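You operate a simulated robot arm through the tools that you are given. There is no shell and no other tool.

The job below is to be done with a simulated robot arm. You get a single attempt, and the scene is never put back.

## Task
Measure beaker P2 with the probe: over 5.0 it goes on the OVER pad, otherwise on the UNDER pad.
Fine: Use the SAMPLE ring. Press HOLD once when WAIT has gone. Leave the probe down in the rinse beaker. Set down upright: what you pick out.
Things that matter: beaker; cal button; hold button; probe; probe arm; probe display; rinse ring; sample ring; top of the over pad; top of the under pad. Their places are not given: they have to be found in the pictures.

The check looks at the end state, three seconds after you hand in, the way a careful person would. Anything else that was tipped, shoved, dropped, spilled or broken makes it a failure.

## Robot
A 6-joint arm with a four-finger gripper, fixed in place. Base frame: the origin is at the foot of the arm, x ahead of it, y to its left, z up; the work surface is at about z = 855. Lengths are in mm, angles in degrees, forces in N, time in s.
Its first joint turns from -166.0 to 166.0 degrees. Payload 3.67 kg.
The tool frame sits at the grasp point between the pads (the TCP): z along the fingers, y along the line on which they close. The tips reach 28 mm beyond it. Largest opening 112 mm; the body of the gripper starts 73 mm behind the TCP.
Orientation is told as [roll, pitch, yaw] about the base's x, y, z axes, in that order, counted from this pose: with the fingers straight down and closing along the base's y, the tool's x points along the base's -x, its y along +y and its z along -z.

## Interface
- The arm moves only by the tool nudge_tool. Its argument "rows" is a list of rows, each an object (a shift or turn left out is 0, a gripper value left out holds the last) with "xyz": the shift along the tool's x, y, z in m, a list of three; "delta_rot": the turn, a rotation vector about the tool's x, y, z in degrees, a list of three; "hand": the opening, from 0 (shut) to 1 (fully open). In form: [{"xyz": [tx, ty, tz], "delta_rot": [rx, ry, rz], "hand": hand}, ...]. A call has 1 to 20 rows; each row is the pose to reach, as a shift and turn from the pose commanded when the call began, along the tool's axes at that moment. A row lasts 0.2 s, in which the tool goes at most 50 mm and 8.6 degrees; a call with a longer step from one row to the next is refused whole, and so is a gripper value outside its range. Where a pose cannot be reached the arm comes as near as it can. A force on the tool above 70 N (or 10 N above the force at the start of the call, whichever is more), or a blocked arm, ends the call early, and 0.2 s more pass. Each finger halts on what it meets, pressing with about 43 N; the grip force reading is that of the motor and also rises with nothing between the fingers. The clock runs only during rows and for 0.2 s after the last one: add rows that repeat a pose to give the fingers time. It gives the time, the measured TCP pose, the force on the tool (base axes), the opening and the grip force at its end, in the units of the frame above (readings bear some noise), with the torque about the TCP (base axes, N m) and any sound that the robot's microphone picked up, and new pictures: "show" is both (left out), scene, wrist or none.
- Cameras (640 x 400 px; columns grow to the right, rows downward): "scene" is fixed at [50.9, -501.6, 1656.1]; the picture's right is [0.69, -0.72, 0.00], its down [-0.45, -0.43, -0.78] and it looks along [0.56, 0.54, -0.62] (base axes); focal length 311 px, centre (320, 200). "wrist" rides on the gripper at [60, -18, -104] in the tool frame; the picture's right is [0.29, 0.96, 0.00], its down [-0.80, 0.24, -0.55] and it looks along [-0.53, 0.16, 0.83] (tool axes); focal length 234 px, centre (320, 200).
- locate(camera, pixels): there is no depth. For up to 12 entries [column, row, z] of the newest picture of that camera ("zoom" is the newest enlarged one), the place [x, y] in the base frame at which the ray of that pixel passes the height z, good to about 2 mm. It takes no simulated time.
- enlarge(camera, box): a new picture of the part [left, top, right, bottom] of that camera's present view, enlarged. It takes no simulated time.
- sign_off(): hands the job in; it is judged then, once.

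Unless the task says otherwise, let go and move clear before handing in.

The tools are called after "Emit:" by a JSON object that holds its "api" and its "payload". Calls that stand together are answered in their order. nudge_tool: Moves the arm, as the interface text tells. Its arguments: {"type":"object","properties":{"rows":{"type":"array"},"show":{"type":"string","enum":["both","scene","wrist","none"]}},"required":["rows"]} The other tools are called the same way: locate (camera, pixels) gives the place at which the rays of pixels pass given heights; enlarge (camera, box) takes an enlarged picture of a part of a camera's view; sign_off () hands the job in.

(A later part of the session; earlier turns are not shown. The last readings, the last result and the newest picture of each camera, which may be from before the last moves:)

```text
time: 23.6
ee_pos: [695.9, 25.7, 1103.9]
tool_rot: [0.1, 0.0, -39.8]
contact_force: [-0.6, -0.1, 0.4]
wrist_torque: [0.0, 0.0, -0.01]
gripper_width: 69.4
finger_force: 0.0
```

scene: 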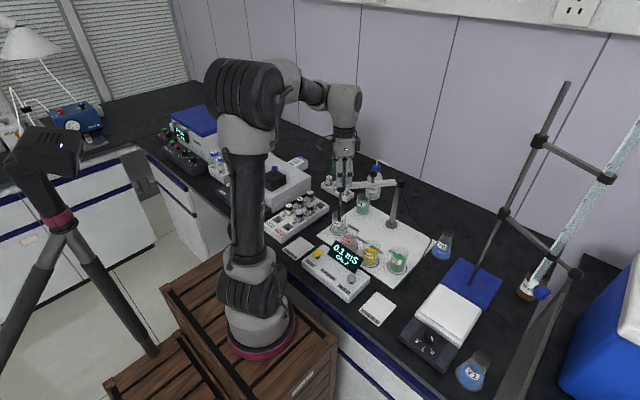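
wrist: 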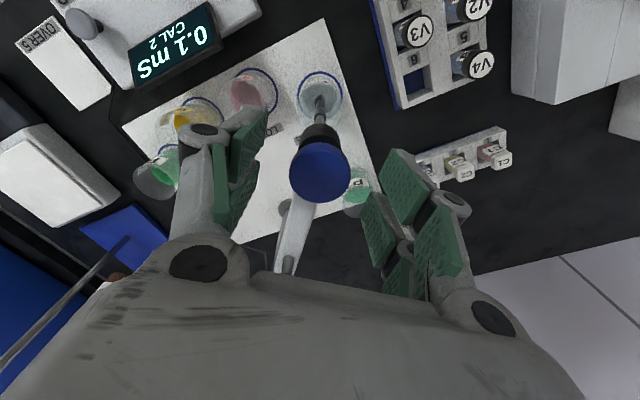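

The disc at wrist (319,172) lies between the pads, about 3 mm off along the pad width. I'll correct that and close on it.

Emit:
{"api": "nudge_tool", "payload": {"rows": [{"xyz": [0.003, 0, 0.001]}, {"xyz": [0.003, 0, 0.001], "hand": 0.45}, {"xyz": [0.003, 0, 0.001], "hand": 0.2}, {"xyz": [0.003, 0, 0.001], "hand": 0.2}, {"xyz": [0.003, 0, 0.001], "hand": 0.2}]}}

Emit:
{"api": "enlarge", "payload": {"camera": "scene", "box": [320, 150, 380, 210]}}

```text
time: 24.8
ee_pos: [693.3, 28.2, 1103.0]
tool_rot: [0.1, 0.0, -40.0]
contact_force: [-0.5, -1.1, 1.1]
wrist_torque: [-0.04, -0.04, -0.07]
gripper_width: 32.4
finger_force: 44.9
```

scene: 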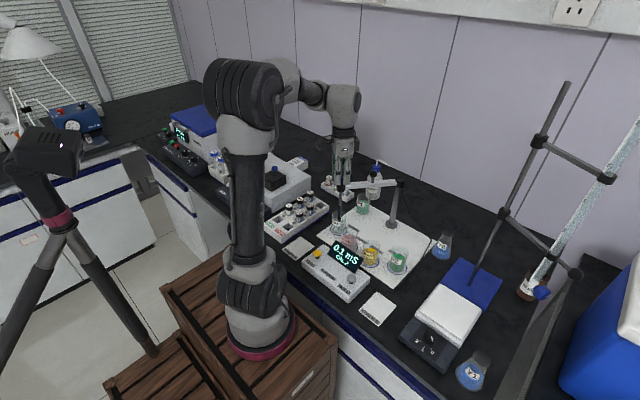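
wrist: 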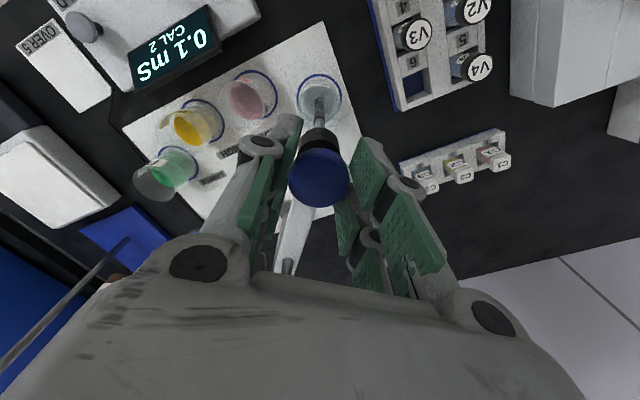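

```text
6.67 times, centred on (350, 180) of scene
```

zoom: 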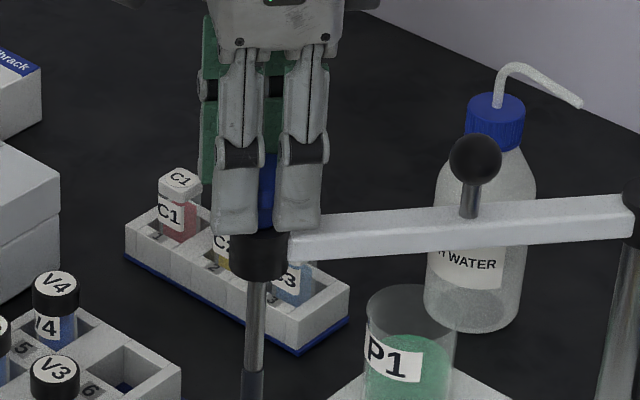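

The disc is gripped (32.4 mm, 45 N). I'll lift 20 mm and watch whether the probe slides or the bar comes along.

Emit:
{"api": "nudge_tool", "payload": {"rows": [{"xyz": [0, 0, -0.005]}, {"xyz": [0, 0, -0.01]}, {"xyz": [0, 0, -0.02]}, {"xyz": [0, 0, -0.02]}]}}

Emit:
{"api": "enlarge", "payload": {"camera": "scene", "box": [310, 140, 400, 230]}}

```text
time: 25.8
ee_pos: [692.1, 27.7, 1124.2]
tool_rot: [0.0, 0.1, -39.9]
contact_force: [-3.2, 2.8, -1.3]
wrist_torque: [0.08, 0.15, 0.1]
gripper_width: 32.5
finger_force: 44.8
```

scene: 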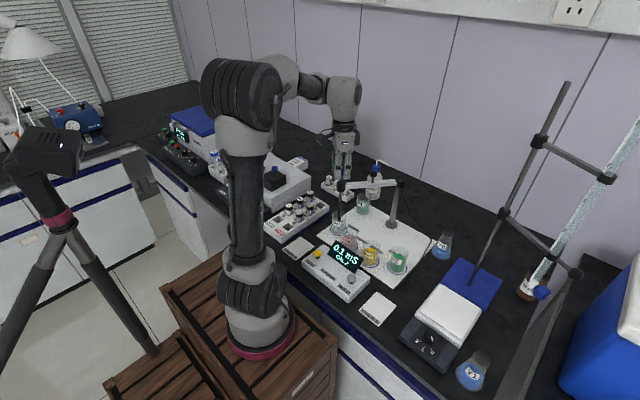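
wrist: 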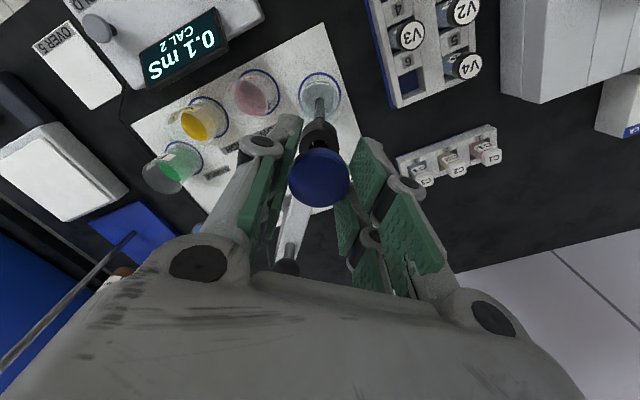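

```text
4.44 times, centred on (355, 185) of scene
```

zoom: 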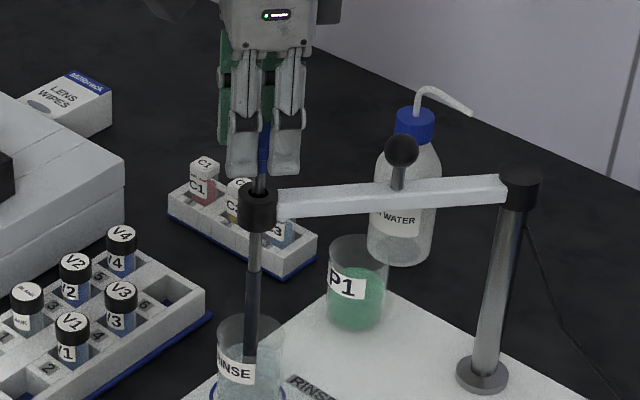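

The probe slides up through the collar while the bar stays put. I'll lift another 55 mm gently and check the tip against the beaker rim.

Emit:
{"api": "nudge_tool", "payload": {"rows": [{"xyz": [0, 0, -0.01]}, {"xyz": [0, 0, -0.02]}, {"xyz": [0, 0, -0.03]}, {"xyz": [0, 0, -0.04]}, {"xyz": [0, 0, -0.05]}, {"xyz": [0, 0, -0.055]}, {"xyz": [0, 0, -0.055]}]}}

Emit:
{"api": "enlarge", "payload": {"camera": "scene", "box": [310, 140, 400, 240]}}

```text
time: 27.4
ee_pos: [694.2, 28.4, 1177.7]
tool_rot: [0.0, 0.0, -39.9]
contact_force: [-4.2, 4.1, -1.5]
wrist_torque: [0.17, 0.15, 0.05]
gripper_width: 32.4
finger_force: 45.1
```

scene: 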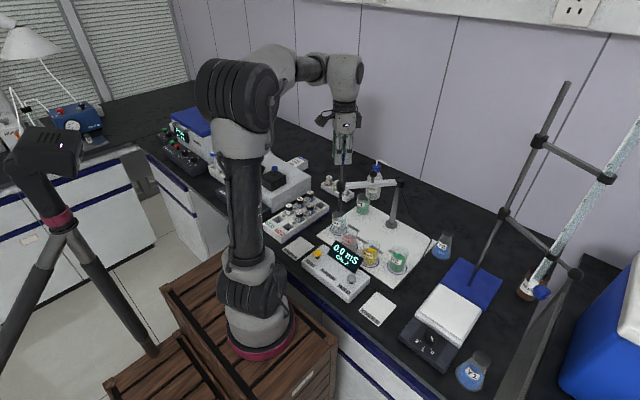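
wrist: 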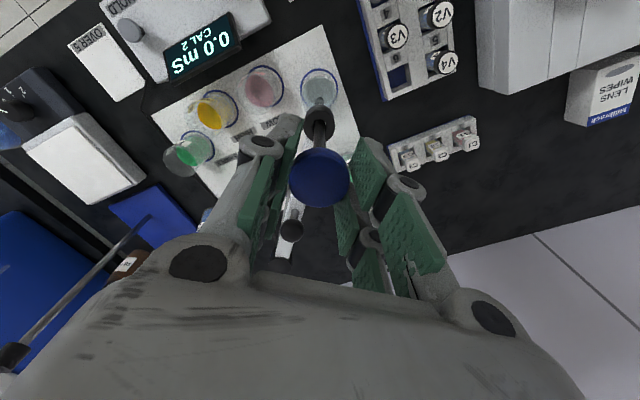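

```text
4.00 times, centred on (355, 190) of scene
```

zoom: 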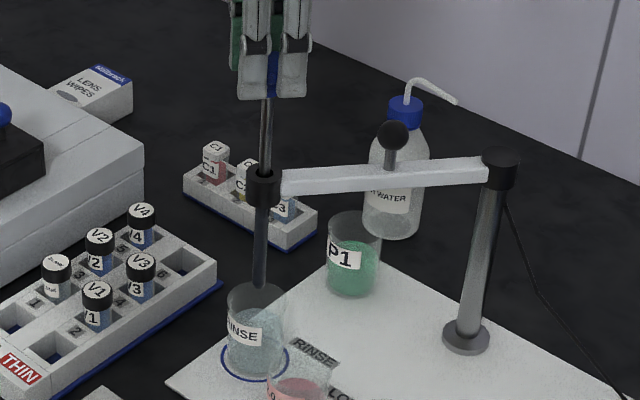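

The display now shows 0.0 mS, and the tip is near scene (339.5,211.7). I'll check the tip's height against the rim.

Emit:
{"api": "locate", "payload": {"camera": "scene", "pixels": [[339.5, 211.75, 920], [339.5, 211.75, 930], [339.5, 211.75, 940], [339.5, 211.75, 950]]}}

Emit:
{"api": "enlarge", "payload": {"camera": "scene", "box": [325, 195, 355, 225]}}

```text
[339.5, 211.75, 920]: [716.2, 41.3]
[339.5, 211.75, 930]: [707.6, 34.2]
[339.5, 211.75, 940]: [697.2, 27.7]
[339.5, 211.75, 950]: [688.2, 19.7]
```

```text
13.33 times, centred on (340, 210) of scene
```

zoom: 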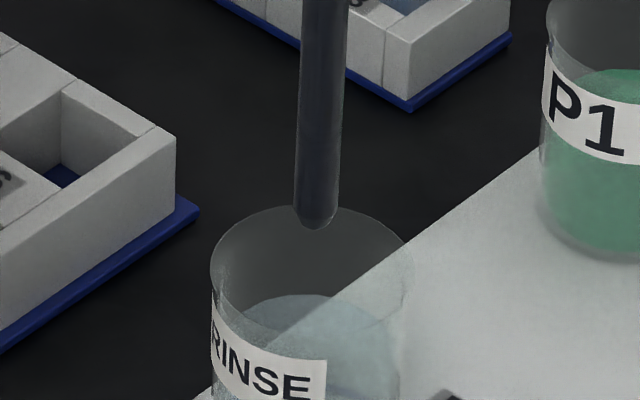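

The tip is at z≈939, about 14 mm above the rim. I'll lift 8 mm more for margin, and locate the post's hub for the swing arc.

Emit:
{"api": "nudge_tool", "payload": {"rows": [{"xyz": [0.0005, 0, -0.004]}, {"xyz": [0.001, 0, -0.008]}, {"xyz": [0.001, 0, -0.008]}]}}

Emit:
{"api": "enlarge", "payload": {"camera": "scene", "box": [370, 165, 430, 235]}}

Emit:
{"api": "enlarge", "payload": {"camera": "wrist", "box": [150, 20, 360, 230]}}

```text
time: 28.2
ee_pos: [693.1, 27.9, 1184.2]
tool_rot: [-0.3, 0.2, -40.0]
contact_force: [5.4, -6.5, -49.7]
wrist_torque: [-0.43, -0.35, -0.27]
gripper_width: 31.8
finger_force: 44.8
```

scene: 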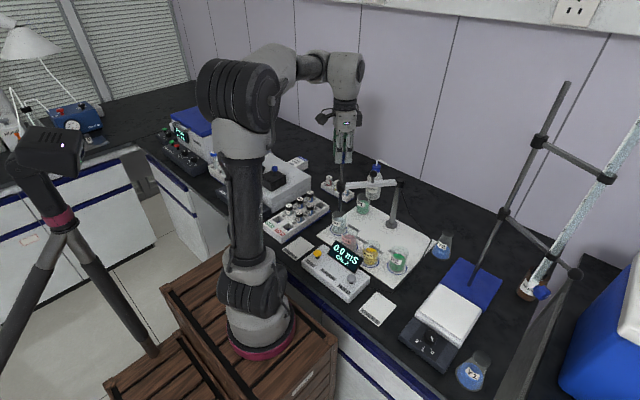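
wrist: 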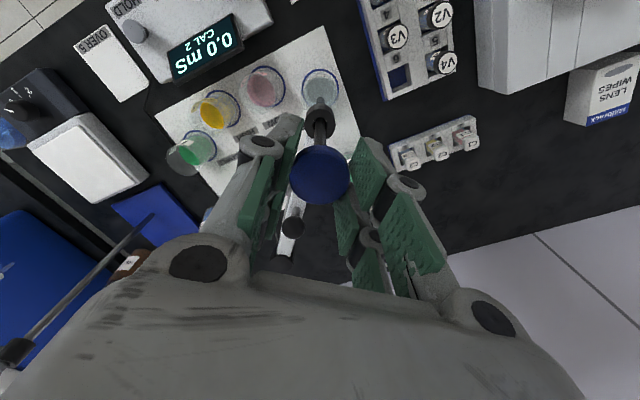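

```text
5.71 times, centred on (400, 200) of scene
```

zoom: 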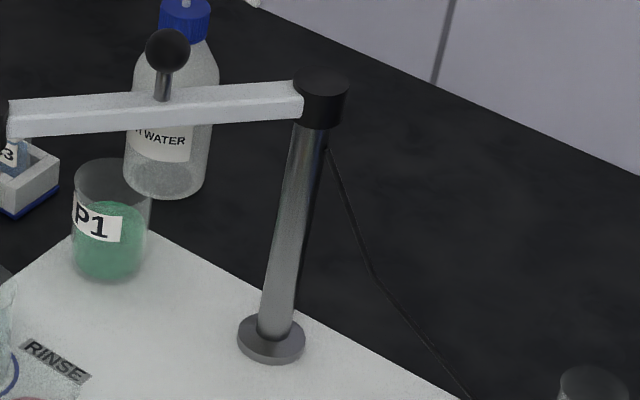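

```text
1.90 times, centred on (255, 125) of wrist
```

zoom: 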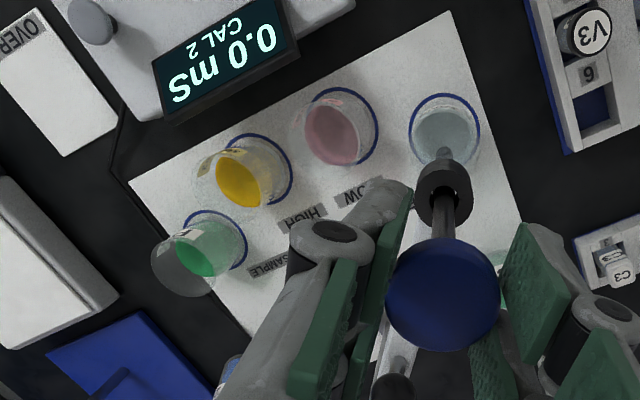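

The force of -50 N shows the slide has reached its upper stop. I'll ease down 4 mm, and locate the hub and rings for the swing circle.

Emit:
{"api": "nudge_tool", "payload": {"rows": [{"xyz": [0, 0, 0.004]}, {"xyz": [0, 0, 0.005]}, {"xyz": [0, 0, 0.005]}]}}

Emit:
{"api": "locate", "payload": {"camera": "scene", "pixels": [[400.35, 179.3, 1060], [400.35, 179.3, 1070], [400.35, 179.3, 1080], [391.4, 224.2, 862]]}}

Emit:
{"api": "locate", "payload": {"camera": "wrist", "pixels": [[320.6, 88.3, 858], [266.5, 86.7, 858], [219.3, 110.8, 858], [197.3, 146, 858]]}}

```text
time: 29.0
ee_pos: [693.3, 28.3, 1181.8]
tool_rot: [0.3, -0.2, -39.9]
contact_force: [10.9, -9.3, 2.0]
wrist_torque: [-0.47, -1.12, -0.14]
gripper_width: 32.1
finger_force: 44.9
```

scene: 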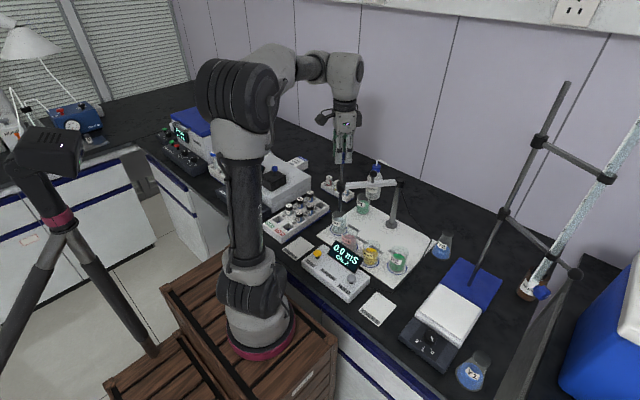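
wrist: 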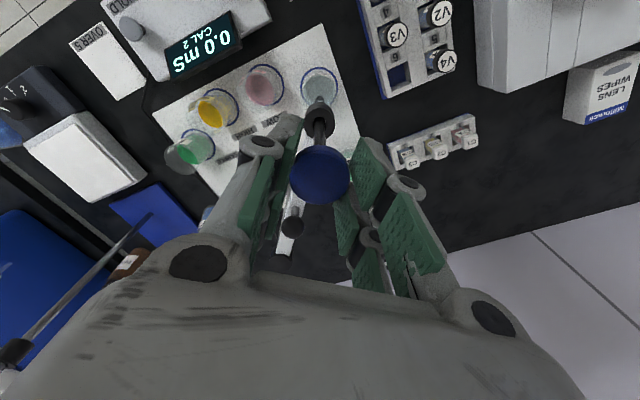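

```text
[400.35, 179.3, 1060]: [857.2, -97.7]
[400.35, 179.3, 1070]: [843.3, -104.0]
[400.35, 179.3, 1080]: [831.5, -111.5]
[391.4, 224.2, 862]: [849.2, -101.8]
```

```text
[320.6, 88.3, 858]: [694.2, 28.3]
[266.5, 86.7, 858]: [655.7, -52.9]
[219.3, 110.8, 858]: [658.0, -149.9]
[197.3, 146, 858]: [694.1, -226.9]
```

The display reads 0.0 mS with the probe clear; a side force of about 14 N says I'm roughly 0.7 mm too far out. I'll correct that and start the swing around the post (849,-99.5), 16° first.

Emit:
{"api": "nudge_tool", "payload": {"rows": [{"xyz": [-0.0007, 0, 0]}, {"xyz": [-0.001, -0.007, 0], "delta_rot": [0, 0, -2]}, {"xyz": [-0.0013, -0.014, 0], "delta_rot": [0, 0, -4]}, {"xyz": [-0.0029, -0.0279, 0], "delta_rot": [0, 0, -8]}, {"xyz": [-0.0054, -0.0417, 0], "delta_rot": [0, 0, -12]}, {"xyz": [-0.0089, -0.0553, 0], "delta_rot": [0, 0, -16]}, {"xyz": [-0.0089, -0.0553, 0], "delta_rot": [0, 0, -16]}]}}

Emit:
{"api": "enlarge", "payload": {"camera": "scene", "box": [310, 140, 410, 240]}}

```text
time: 30.6
ee_pos: [666.6, -20.4, 1180.4]
tool_rot: [0.0, 0.0, -23.9]
contact_force: [17.4, -7.0, 0.8]
wrist_torque: [-0.01, -0.35, -0.01]
gripper_width: 32.2
finger_force: 44.7
```

scene: 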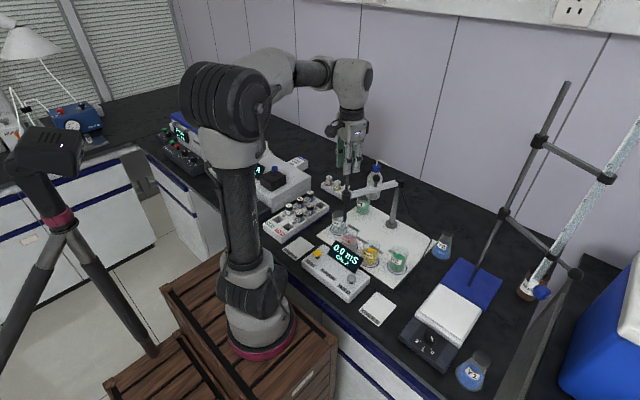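
wrist: 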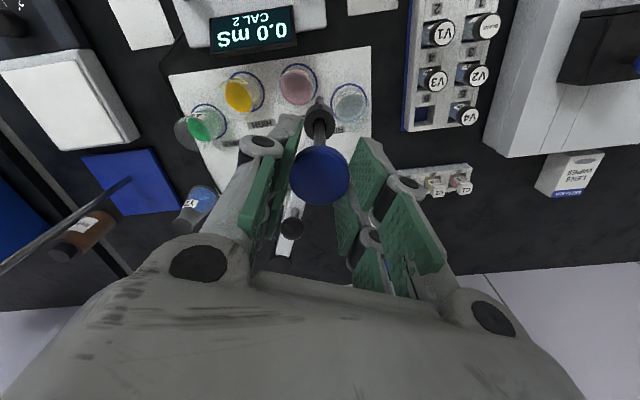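

```text
4.00 times, centred on (360, 190) of scene
```

zoom: 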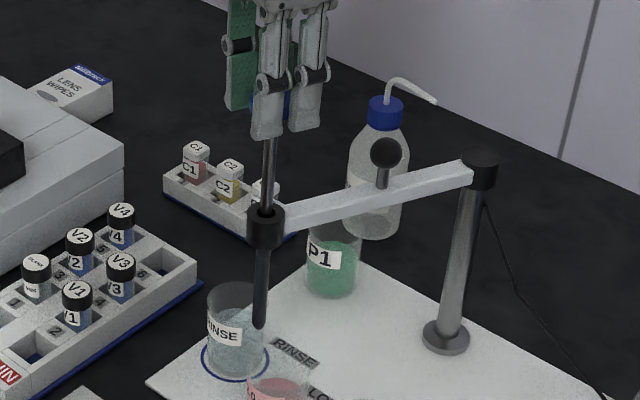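

The bar swings along with the probe, and the inward force of 19 N says I'm about 1 mm too far out. I'll correct the radius and continue 20° (passing between LOW and HIGH).

Emit:
{"api": "nudge_tool", "payload": {"rows": [{"xyz": [-0.001, 0, 0]}, {"xyz": [-0.0012, -0.007, 0], "delta_rot": [0, 0, -2]}, {"xyz": [-0.0016, -0.014, 0], "delta_rot": [0, 0, -4]}, {"xyz": [-0.0032, -0.0278, 0], "delta_rot": [0, 0, -8]}, {"xyz": [-0.0057, -0.0416, 0], "delta_rot": [0, 0, -12]}, {"xyz": [-0.0092, -0.0551, 0], "delta_rot": [0, 0, -16]}, {"xyz": [-0.0137, -0.0684, 0], "delta_rot": [0, 0, -20]}, {"xyz": [-0.0137, -0.0684, 0], "delta_rot": [0, 0, -20]}]}}

Emit:
{"api": "enlarge", "payload": {"camera": "scene", "box": [320, 160, 420, 260]}}

```text
time: 32.4
ee_pos: [649.7, -88.7, 1180.9]
tool_rot: [0.0, 0.0, -3.9]
contact_force: [9.2, 1.5, -0.3]
wrist_torque: [0.15, -0.16, 0.39]
gripper_width: 32.3
finger_force: 44.8
```

scene: 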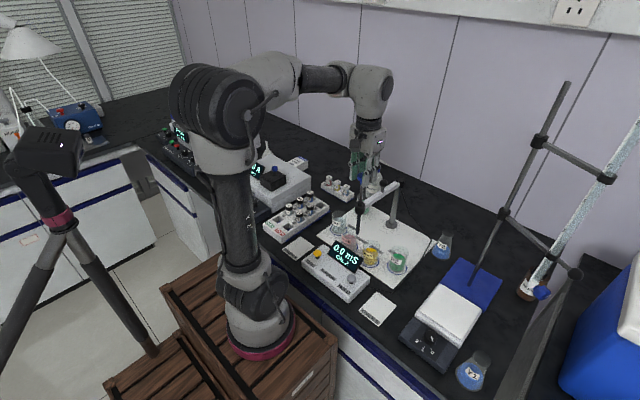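
wrist: 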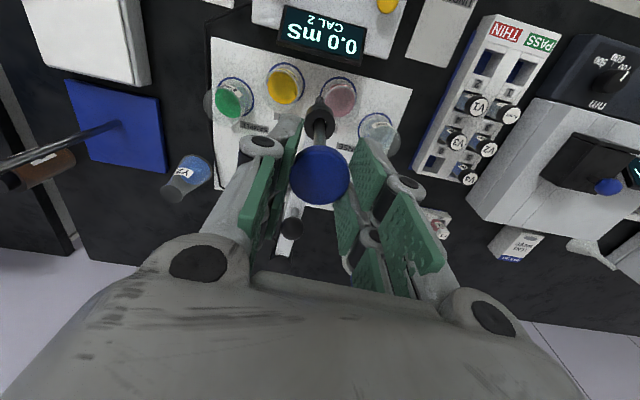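

```text
4.00 times, centred on (370, 210) of scene
```

zoom: 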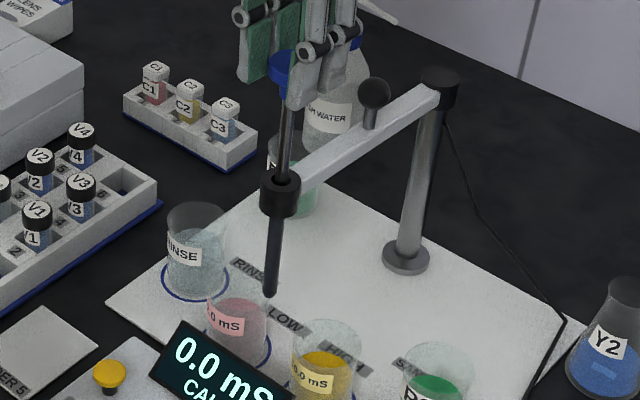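

I'm midway between LOW and HIGH with only 9 N inward. I'll continue another 20° with a 0.5 mm inward correction.

Emit:
{"api": "nudge_tool", "payload": {"rows": [{"xyz": [-0.0005, 0, 0]}, {"xyz": [-0.0007, -0.007, 0], "delta_rot": [0, 0, -2]}, {"xyz": [-0.0011, -0.014, 0], "delta_rot": [0, 0, -4]}, {"xyz": [-0.0027, -0.0278, 0], "delta_rot": [0, 0, -8]}, {"xyz": [-0.0052, -0.0416, 0], "delta_rot": [0, 0, -12]}, {"xyz": [-0.0087, -0.0551, 0], "delta_rot": [0, 0, -16]}, {"xyz": [-0.0132, -0.0684, 0], "delta_rot": [0, 0, -20]}, {"xyz": [-0.0132, -0.0684, 0], "delta_rot": [0, 0, -20]}]}}

Emit:
{"api": "enlarge", "payload": {"camera": "scene", "box": [330, 170, 430, 280]}}

```text
time: 34.2
ee_pos: [657.5, -157.2, 1181.2]
tool_rot: [0.1, 0.0, 16.1]
contact_force: [0.5, 2.0, 0.4]
wrist_torque: [0.06, -0.05, 0.28]
gripper_width: 31.8
finger_force: 45.2
```

scene: 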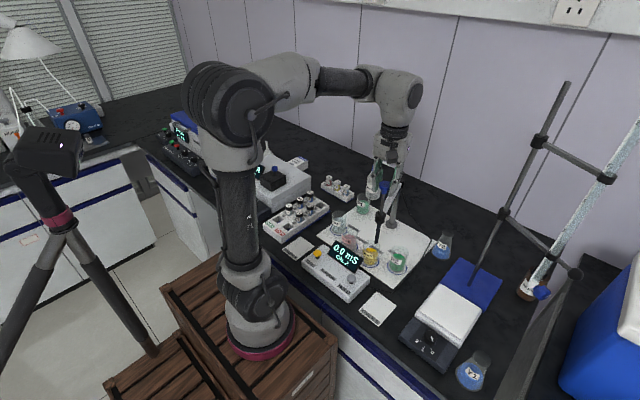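
wrist: 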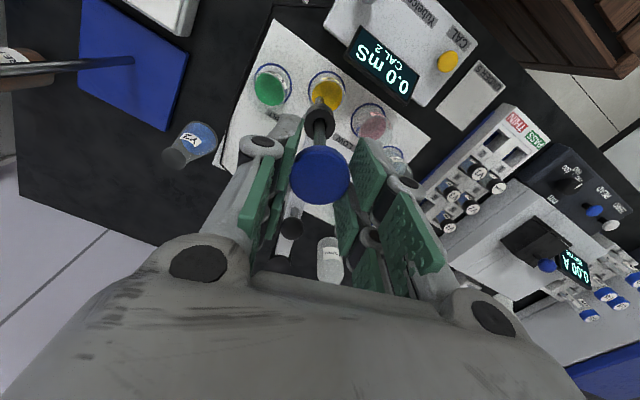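

```text
3.64 times, centred on (380, 225) of scene
```

zoom: 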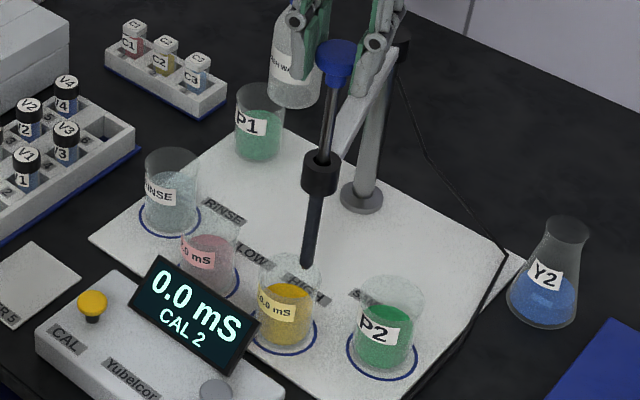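

Nearly zero force now, with the probe above HIGH. The remaining 22.6° should bring it over P2 at (694,-227).

Emit:
{"api": "nudge_tool", "payload": {"rows": [{"xyz": [-0.0002, -0.007, 0], "delta_rot": [0, 0, -2]}, {"xyz": [-0.0006, -0.014, 0], "delta_rot": [0, 0, -4]}, {"xyz": [-0.0022, -0.0278, 0], "delta_rot": [0, 0, -8]}, {"xyz": [-0.0047, -0.0416, 0], "delta_rot": [0, 0, -12]}, {"xyz": [-0.0082, -0.0551, 0], "delta_rot": [0, 0, -16]}, {"xyz": [-0.0127, -0.0684, 0], "delta_rot": [0, 0, -20]}, {"xyz": [-0.016, -0.0769, 0], "delta_rot": [0, 0, -22.6]}, {"xyz": [-0.016, -0.0769, 0], "delta_rot": [0, 0, -22.6]}]}}

Emit:
{"api": "enlarge", "payload": {"camera": "scene", "box": [350, 180, 440, 280]}}

Emit:
{"api": "enlarge", "payload": {"camera": "wrist", "box": [260, 40, 400, 180]}}

```text
time: 36.0
ee_pos: [694.9, -227.0, 1181.3]
tool_rot: [0.0, 0.0, 38.7]
contact_force: [4.1, 4.0, 2.3]
wrist_torque: [0.12, -0.18, 0.08]
gripper_width: 32.1
finger_force: 45.0
```

scene: 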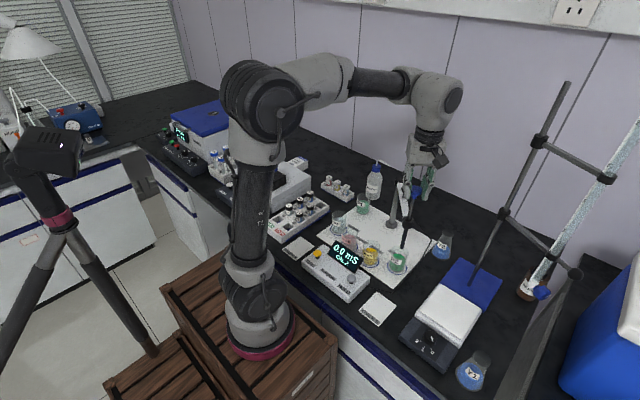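
wrist: 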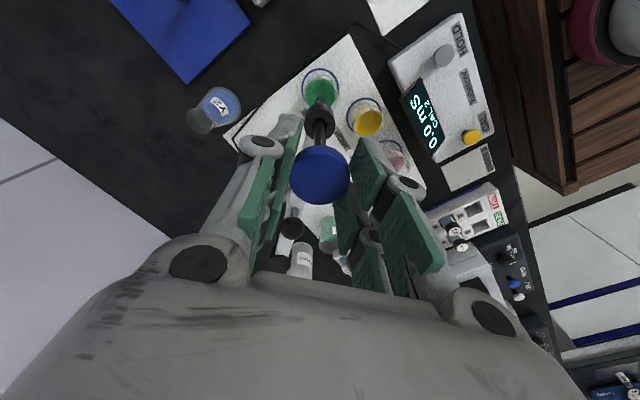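

```text
4.00 times, centred on (395, 230) of scene
```

zoom: 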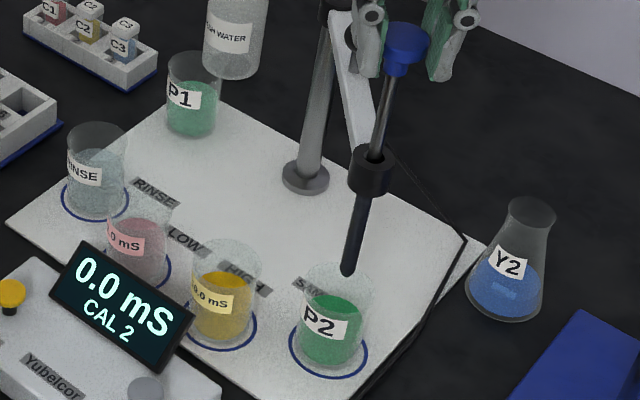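

```text
2.86 times, centred on (330, 110) of wrist
```

zoom: 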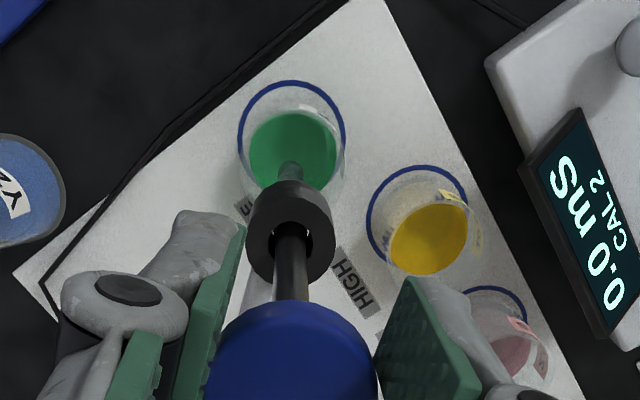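

The probe is over P2, with its tip at scene (401.8,248). I'll check the tip's xy against the beaker centre before lowering.

Emit:
{"api": "locate", "payload": {"camera": "scene", "pixels": [[401.75, 248, 938], [401.75, 248, 943], [401.75, 248, 948], [399.8, 252.5, 925]]}}

Emit:
{"api": "locate", "payload": {"camera": "wrist", "pixels": [[320.5, 95, 925], [319.5, 101, 943], [320, 92, 900]]}}

Emit:
{"api": "enlarge", "payload": {"camera": "scene", "box": [380, 235, 420, 275]}}

```text
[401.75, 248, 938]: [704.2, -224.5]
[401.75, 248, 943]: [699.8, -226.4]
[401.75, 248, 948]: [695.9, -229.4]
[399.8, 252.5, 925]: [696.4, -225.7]
```

```text
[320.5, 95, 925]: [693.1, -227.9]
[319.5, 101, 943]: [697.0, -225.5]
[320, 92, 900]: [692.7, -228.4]
```

```text
10.00 times, centred on (400, 255) of scene
```

zoom: 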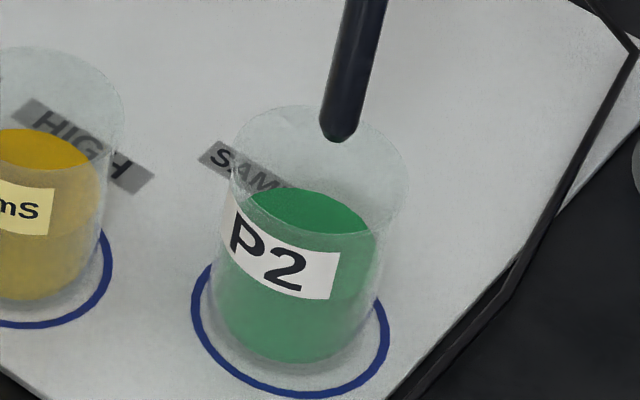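

The tip is at about (697,-227), well inside the beaker mouth centred at (695,-227). I'll lower the probe 70 mm slowly and then read the display.

Emit:
{"api": "nudge_tool", "payload": {"rows": [{"xyz": [0, 0, 0.006]}, {"xyz": [0, 0, 0.014]}, {"xyz": [0, 0, 0.023]}, {"xyz": [0, 0, 0.032]}, {"xyz": [0, 0, 0.041]}, {"xyz": [0, 0, 0.05]}, {"xyz": [0, 0, 0.059]}, {"xyz": [0, 0, 0.066]}, {"xyz": [0, 0, 0.07]}, {"xyz": [0, 0, 0.07]}]}}

Emit:
{"api": "enlarge", "payload": {"camera": "scene", "box": [325, 180, 425, 280]}}

```text
time: 38.2
ee_pos: [694.4, -227.0, 1111.2]
tool_rot: [0.0, -0.1, 38.6]
contact_force: [6.2, 4.2, -0.1]
wrist_torque: [0.19, -0.29, -0.05]
gripper_width: 32.1
finger_force: 44.3
```

scene: 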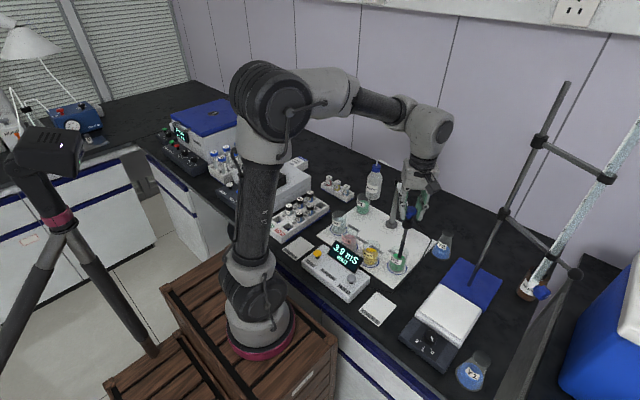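
wrist: 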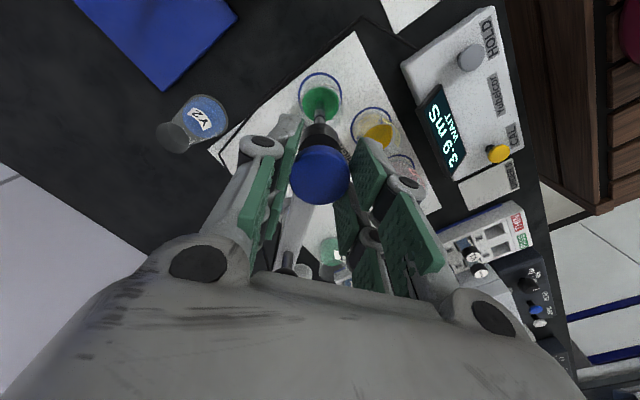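

```text
4.00 times, centred on (375, 230) of scene
```

zoom: 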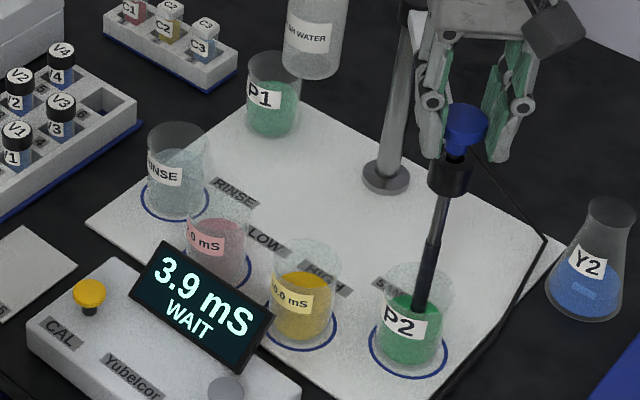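

The probe is dipped and the display shows 3.9 mS with WAIT. I'll ease down a few millimetres to its resting stop.

Emit:
{"api": "nudge_tool", "payload": {"rows": [{"xyz": [0, 0, 0.001]}, {"xyz": [0, 0, 0.002]}, {"xyz": [0, 0, 0.003]}, {"xyz": [0, 0, 0.004]}, {"xyz": [0, 0, 0.005]}, {"xyz": [0, 0, 0.005]}]}}

Emit:
{"api": "enlarge", "payload": {"camera": "scene", "box": [325, 180, 425, 280]}}

```text
time: 39.6
ee_pos: [694.7, -224.9, 1106.2]
tool_rot: [0.0, -0.1, 38.7]
contact_force: [4.3, 3.6, -1.0]
wrist_torque: [0.02, -0.1, -0.02]
gripper_width: 31.7
finger_force: 44.7
```

scene: 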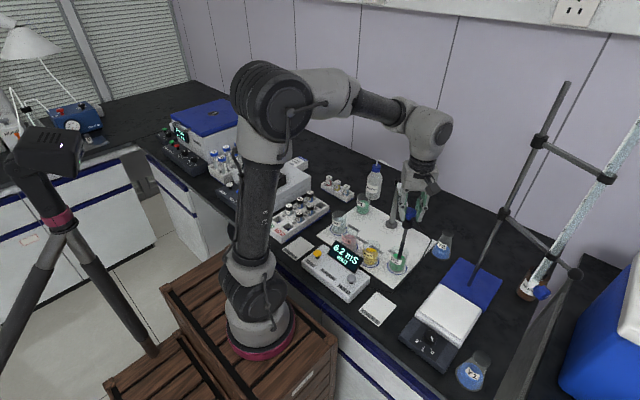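
wrist: 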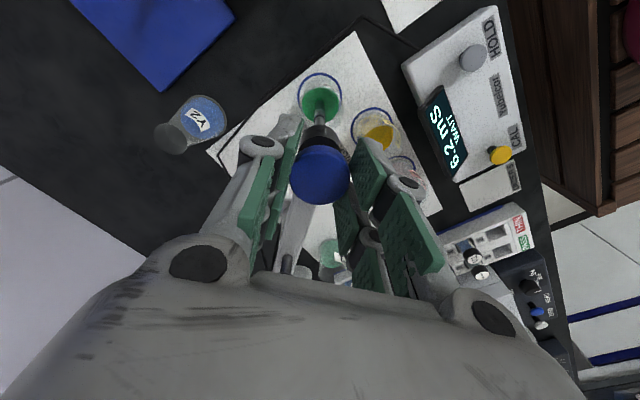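

```text
4.00 times, centred on (375, 230) of scene
```

zoom: 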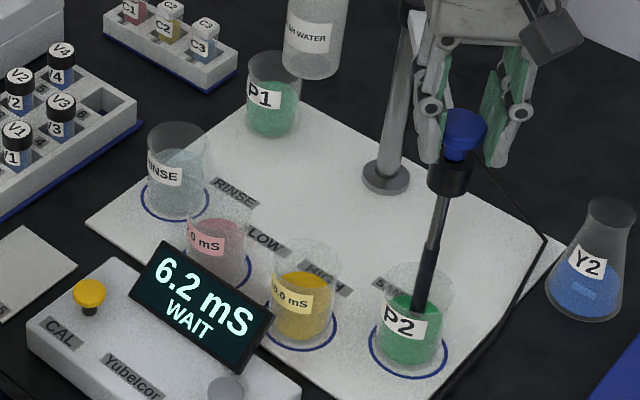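

The reading is still climbing (6.2 mS, WAIT). I'll ease 2 mm further, open the hand and rise clear of the disc.

Emit:
{"api": "nudge_tool", "payload": {"rows": [{"xyz": [0, 0, 0.001]}, {"xyz": [0, 0, 0.002]}, {"xyz": [0, 0, 0.002], "hand": 0.45}, {"xyz": [0, 0, 0.002], "hand": 0.6}, {"xyz": [0, 0, 0.002], "hand": 0.6}, {"xyz": [0, 0, -0.02], "hand": 0.6}, {"xyz": [0, 0, -0.05]}, {"xyz": [0, 0, -0.08]}, {"xyz": [0, 0, -0.08]}]}}

Emit:
{"api": "enlarge", "payload": {"camera": "scene", "box": [325, 180, 425, 280]}}

```text
time: 41.6
ee_pos: [693.8, -224.9, 1187.2]
tool_rot: [0.0, 0.0, 38.6]
contact_force: [-0.3, 0.4, 0.0]
wrist_torque: [0.01, 0.03, -0.01]
gripper_width: 67.1
finger_force: 0.1
```

scene: 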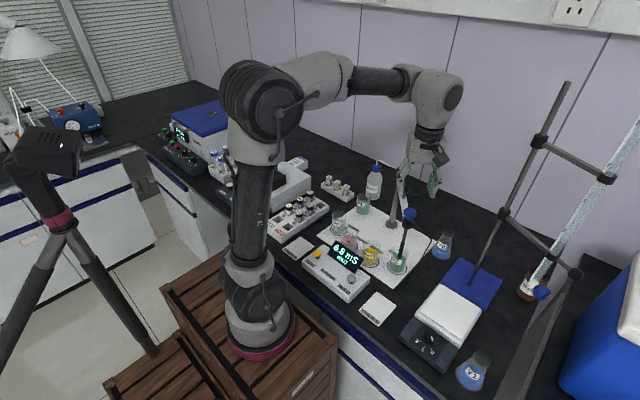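
wrist: 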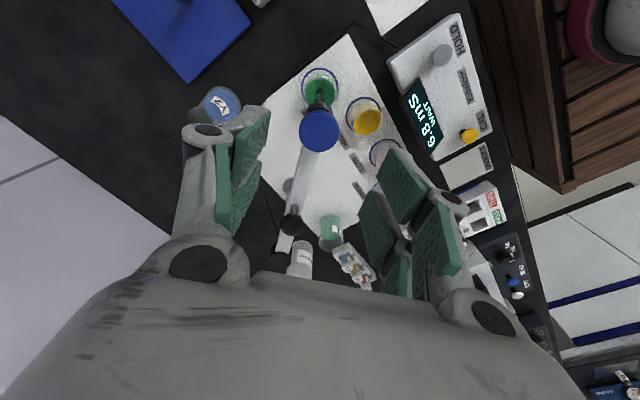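

```text
4.00 times, centred on (375, 230) of scene
```

zoom: 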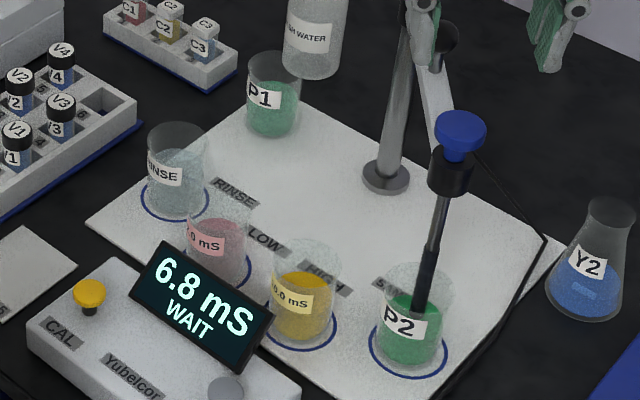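

The probe stays down in P2 by itself (6.8 mS, WAIT). Next I'll fix the HOLD button's place from both views.

Emit:
{"api": "enlarge", "payload": {"camera": "wrist", "box": [380, 10, 500, 180]}}

Emit:
{"api": "enlarge", "payload": {"camera": "scene", "box": [330, 255, 375, 300]}}

Emit:
{"api": "locate", "payload": {"camera": "scene", "pixels": [[351.4, 277.5, 895], [351.4, 277.5, 905], [351.4, 277.5, 915], [351.4, 277.5, 925], [347.5, 238, 940]]}}

Emit:
{"api": "locate", "payload": {"camera": "wrist", "pixels": [[442, 55, 895], [442, 55, 905], [442, 55, 915], [442, 55, 925]]}}

```text
2.35 times, centred on (440, 95) of wrist
```

zoom: 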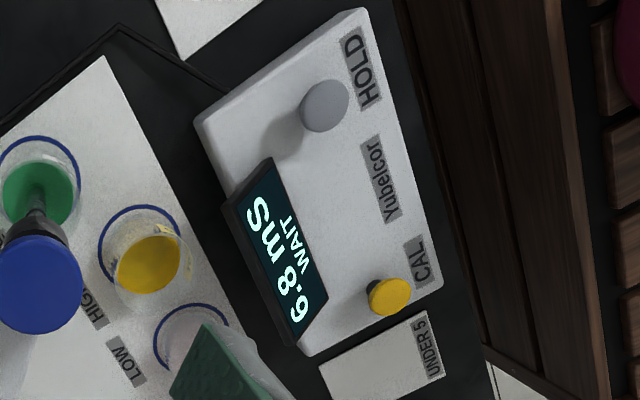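

```text
8.89 times, centred on (352, 278) of scene
```

zoom: 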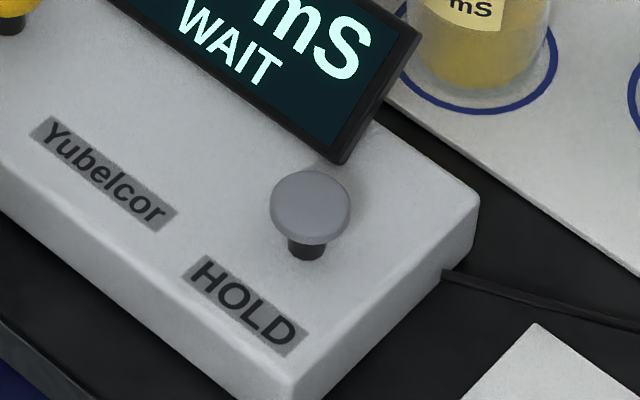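

```text
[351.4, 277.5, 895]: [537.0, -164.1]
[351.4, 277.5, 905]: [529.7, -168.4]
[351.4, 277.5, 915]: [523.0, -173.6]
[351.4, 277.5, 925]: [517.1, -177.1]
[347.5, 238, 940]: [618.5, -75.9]
```

```text
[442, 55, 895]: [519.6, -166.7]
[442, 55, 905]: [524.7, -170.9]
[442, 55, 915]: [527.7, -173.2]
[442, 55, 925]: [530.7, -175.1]
```

The HOLD button's top is at about (526,-172,910). I'll close the fingers and move above it at height while WAIT runs out.

Emit:
{"api": "nudge_tool", "payload": {"rows": [{"xyz": [0.0164, 0.0243, 0], "delta_rot": [0, 0, 6.4], "hand": 0.0}, {"xyz": [0.0327, 0.0487, 0], "delta_rot": [0, 0, 12.9]}, {"xyz": [0.0491, 0.073, 0], "delta_rot": [0, 0, 19.3]}, {"xyz": [0.0654, 0.0973, 0], "delta_rot": [0, 0, 25.7]}, {"xyz": [0.0818, 0.1217, 0], "delta_rot": [0, 0, 32.2]}, {"xyz": [0.0981, 0.146, 0], "delta_rot": [0, 0, 38.6]}, {"xyz": [0.0981, 0.146, 0], "delta_rot": [0, 0, 38.6]}]}}

Emit:
{"api": "enlarge", "payload": {"camera": "scene", "box": [325, 180, 425, 280]}}

Emit:
{"api": "enlarge", "payload": {"camera": "wrist", "box": [240, 0, 400, 160]}}

```text
time: 43.2
ee_pos: [526.0, -173.0, 1186.4]
tool_rot: [-0.1, 0.0, 0.0]
contact_force: [-1.2, 0.4, -0.1]
wrist_torque: [-0.01, 0.02, 0.01]
gripper_width: 0.0
finger_force: 35.9
```

scene: 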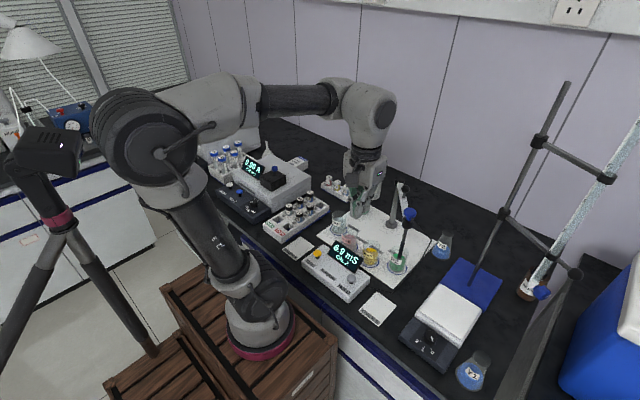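
wrist: 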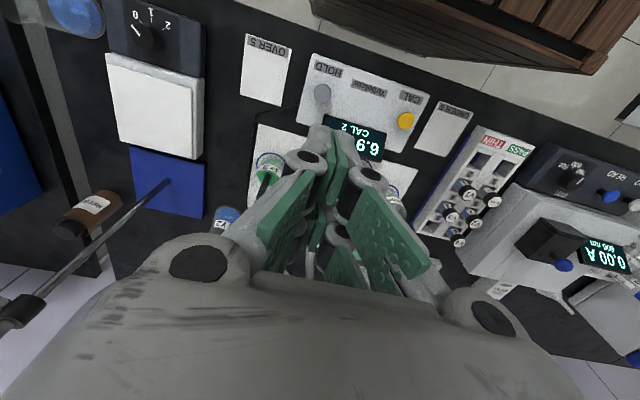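

```text
4.00 times, centred on (375, 230) of scene
```

zoom: 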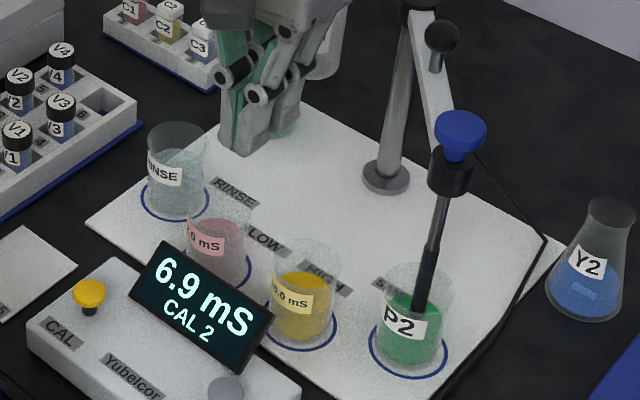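

```text
2.50 times, centred on (320, 80) of wrist
```

zoom: 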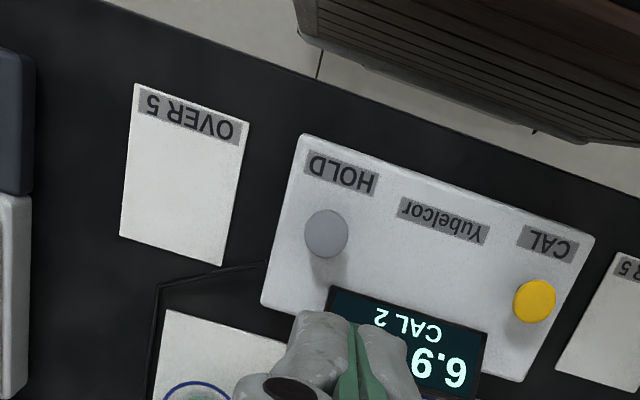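

WAIT has gone and the display reads 6.9 mS, so P2 goes to OVER. I'll confirm the button's position from here and then press once.

Emit:
{"api": "locate", "payload": {"camera": "wrist", "pixels": [[322.4, 92.8, 905], [322.4, 92.8, 910], [268, 70, 858]]}}

```text
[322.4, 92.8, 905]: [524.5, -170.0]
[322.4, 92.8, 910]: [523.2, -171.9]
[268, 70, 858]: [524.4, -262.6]
```

The button is at (524.5,-171.5), within 2 mm of the tool. I'll go down to tips about 12 mm above it.

Emit:
{"api": "nudge_tool", "payload": {"rows": [{"xyz": [0.0015, 0.0015, 0.04]}, {"xyz": [0.0015, 0.0015, 0.085]}, {"xyz": [0.0015, 0.0015, 0.13]}, {"xyz": [0.0015, 0.0015, 0.175]}, {"xyz": [0.0015, 0.0015, 0.215]}, {"xyz": [0.0015, 0.0015, 0.235]}, {"xyz": [0.0015, 0.0015, 0.235]}]}}

Emit:
{"api": "enlarge", "payload": {"camera": "scene", "box": [310, 210, 410, 310]}}

Emit:
{"api": "enlarge", "payload": {"camera": "wrist", "box": [260, 100, 380, 220]}}

```text
time: 44.8
ee_pos: [527.9, -173.2, 952.6]
tool_rot: [0.1, 0.2, 0.1]
contact_force: [0.2, -0.3, 0.6]
wrist_torque: [0.04, 0.03, 0.0]
gripper_width: 0.0
finger_force: 36.0
out of reach, approached as far as the arm can: row 6, 7
```

scene: 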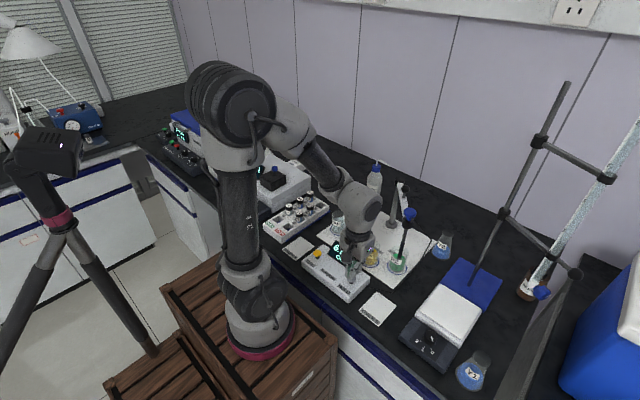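
wrist: 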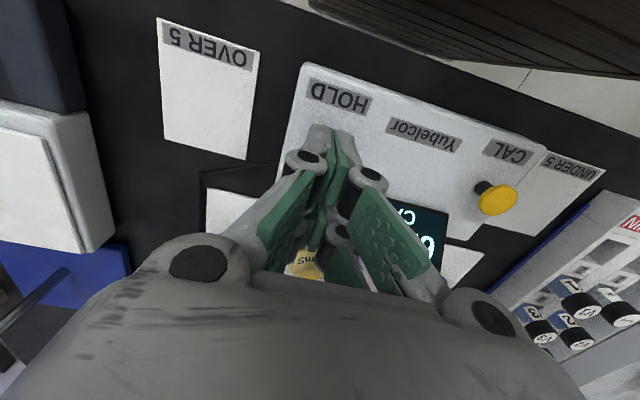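

```text
4.00 times, centred on (360, 260) of scene
```

zoom: 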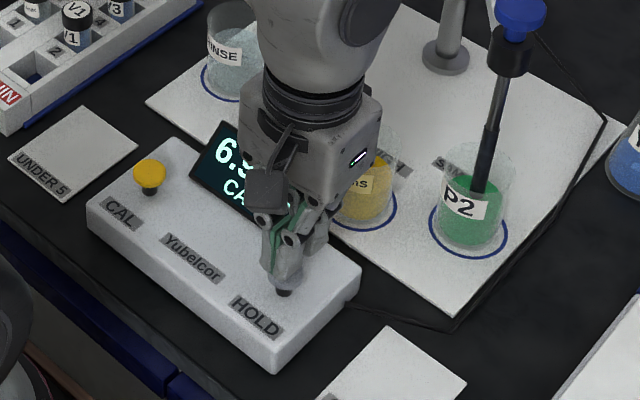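

```text
3.33 times, centred on (320, 160) of wrist
```

zoom: 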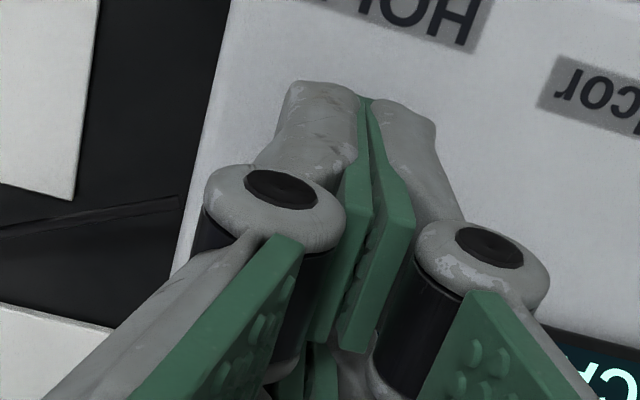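

The straight-down pose is just out of reach here (the base is too near). I'll rise 25 mm and tilt the tool 15° so the tips point slightly toward the base.

Emit:
{"api": "nudge_tool", "payload": {"rows": [{"xyz": [-0.002, 0, -0.015]}, {"xyz": [-0.004, 0, -0.025], "delta_rot": [0, 5, 0]}, {"xyz": [-0.005, 0, -0.025], "delta_rot": [0, 10, 0]}, {"xyz": [-0.006, 0, -0.025], "delta_rot": [0, 15, 0]}, {"xyz": [-0.006, 0, -0.025], "delta_rot": [0, 15, 0]}]}}

```text
time: 46.0
ee_pos: [533.3, -174.8, 978.4]
tool_rot: [-0.1, 15.1, -0.1]
contact_force: [-0.6, -0.1, -0.4]
wrist_torque: [-0.02, 0.01, -0.01]
gripper_width: 0.0
finger_force: 35.5
```

scene: 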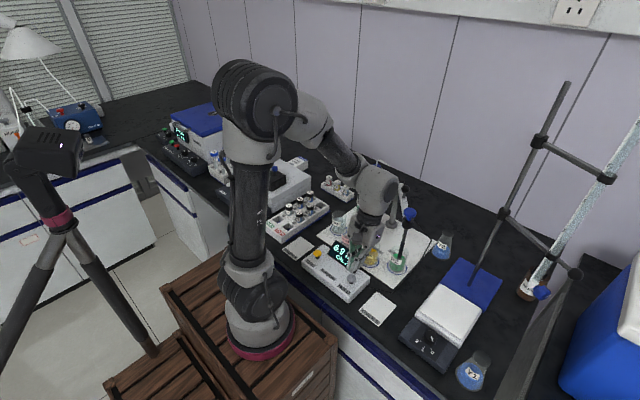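
wrist: 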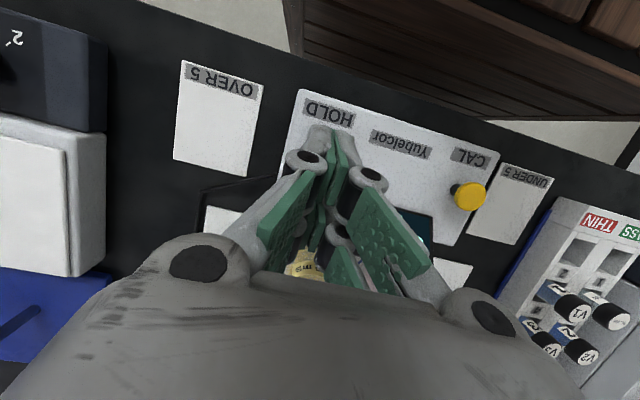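

The tilted pose is reachable; the tips are now about 40 mm above the button. I'll lower to about 7 mm above it.

Emit:
{"api": "nudge_tool", "payload": {"rows": [{"xyz": [-0.003, 0.0015, 0.015]}, {"xyz": [-0.0058, 0.003, 0.028]}, {"xyz": [-0.0068, 0.003, 0.0313]}, {"xyz": [-0.0068, 0.003, 0.0313]}]}}

Emit:
{"api": "enlarge", "payload": {"camera": "scene", "box": [320, 240, 380, 300]}}

```text
time: 47.0
ee_pos: [532.9, -171.9, 946.1]
tool_rot: [0.0, 15.0, 0.1]
contact_force: [0.4, -0.9, 0.6]
wrist_torque: [-0.03, -0.02, 0.0]
gripper_width: 0.0
finger_force: 35.7
```

scene: 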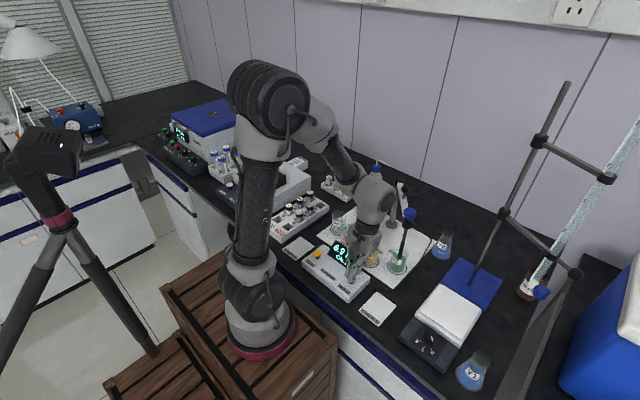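
wrist: 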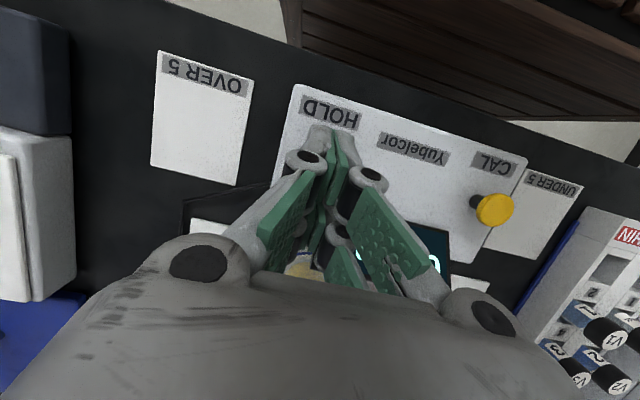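

```text
6.67 times, centred on (350, 270) of scene
```

zoom: 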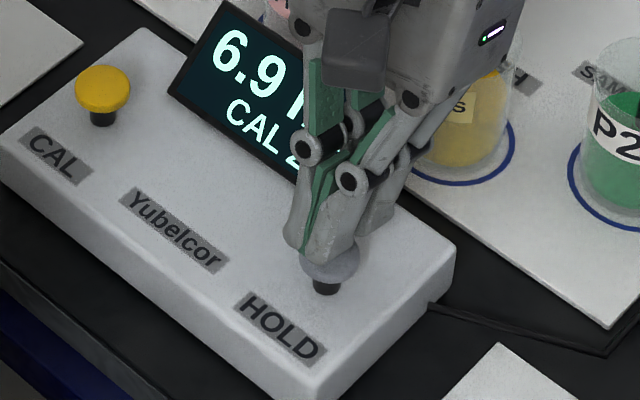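

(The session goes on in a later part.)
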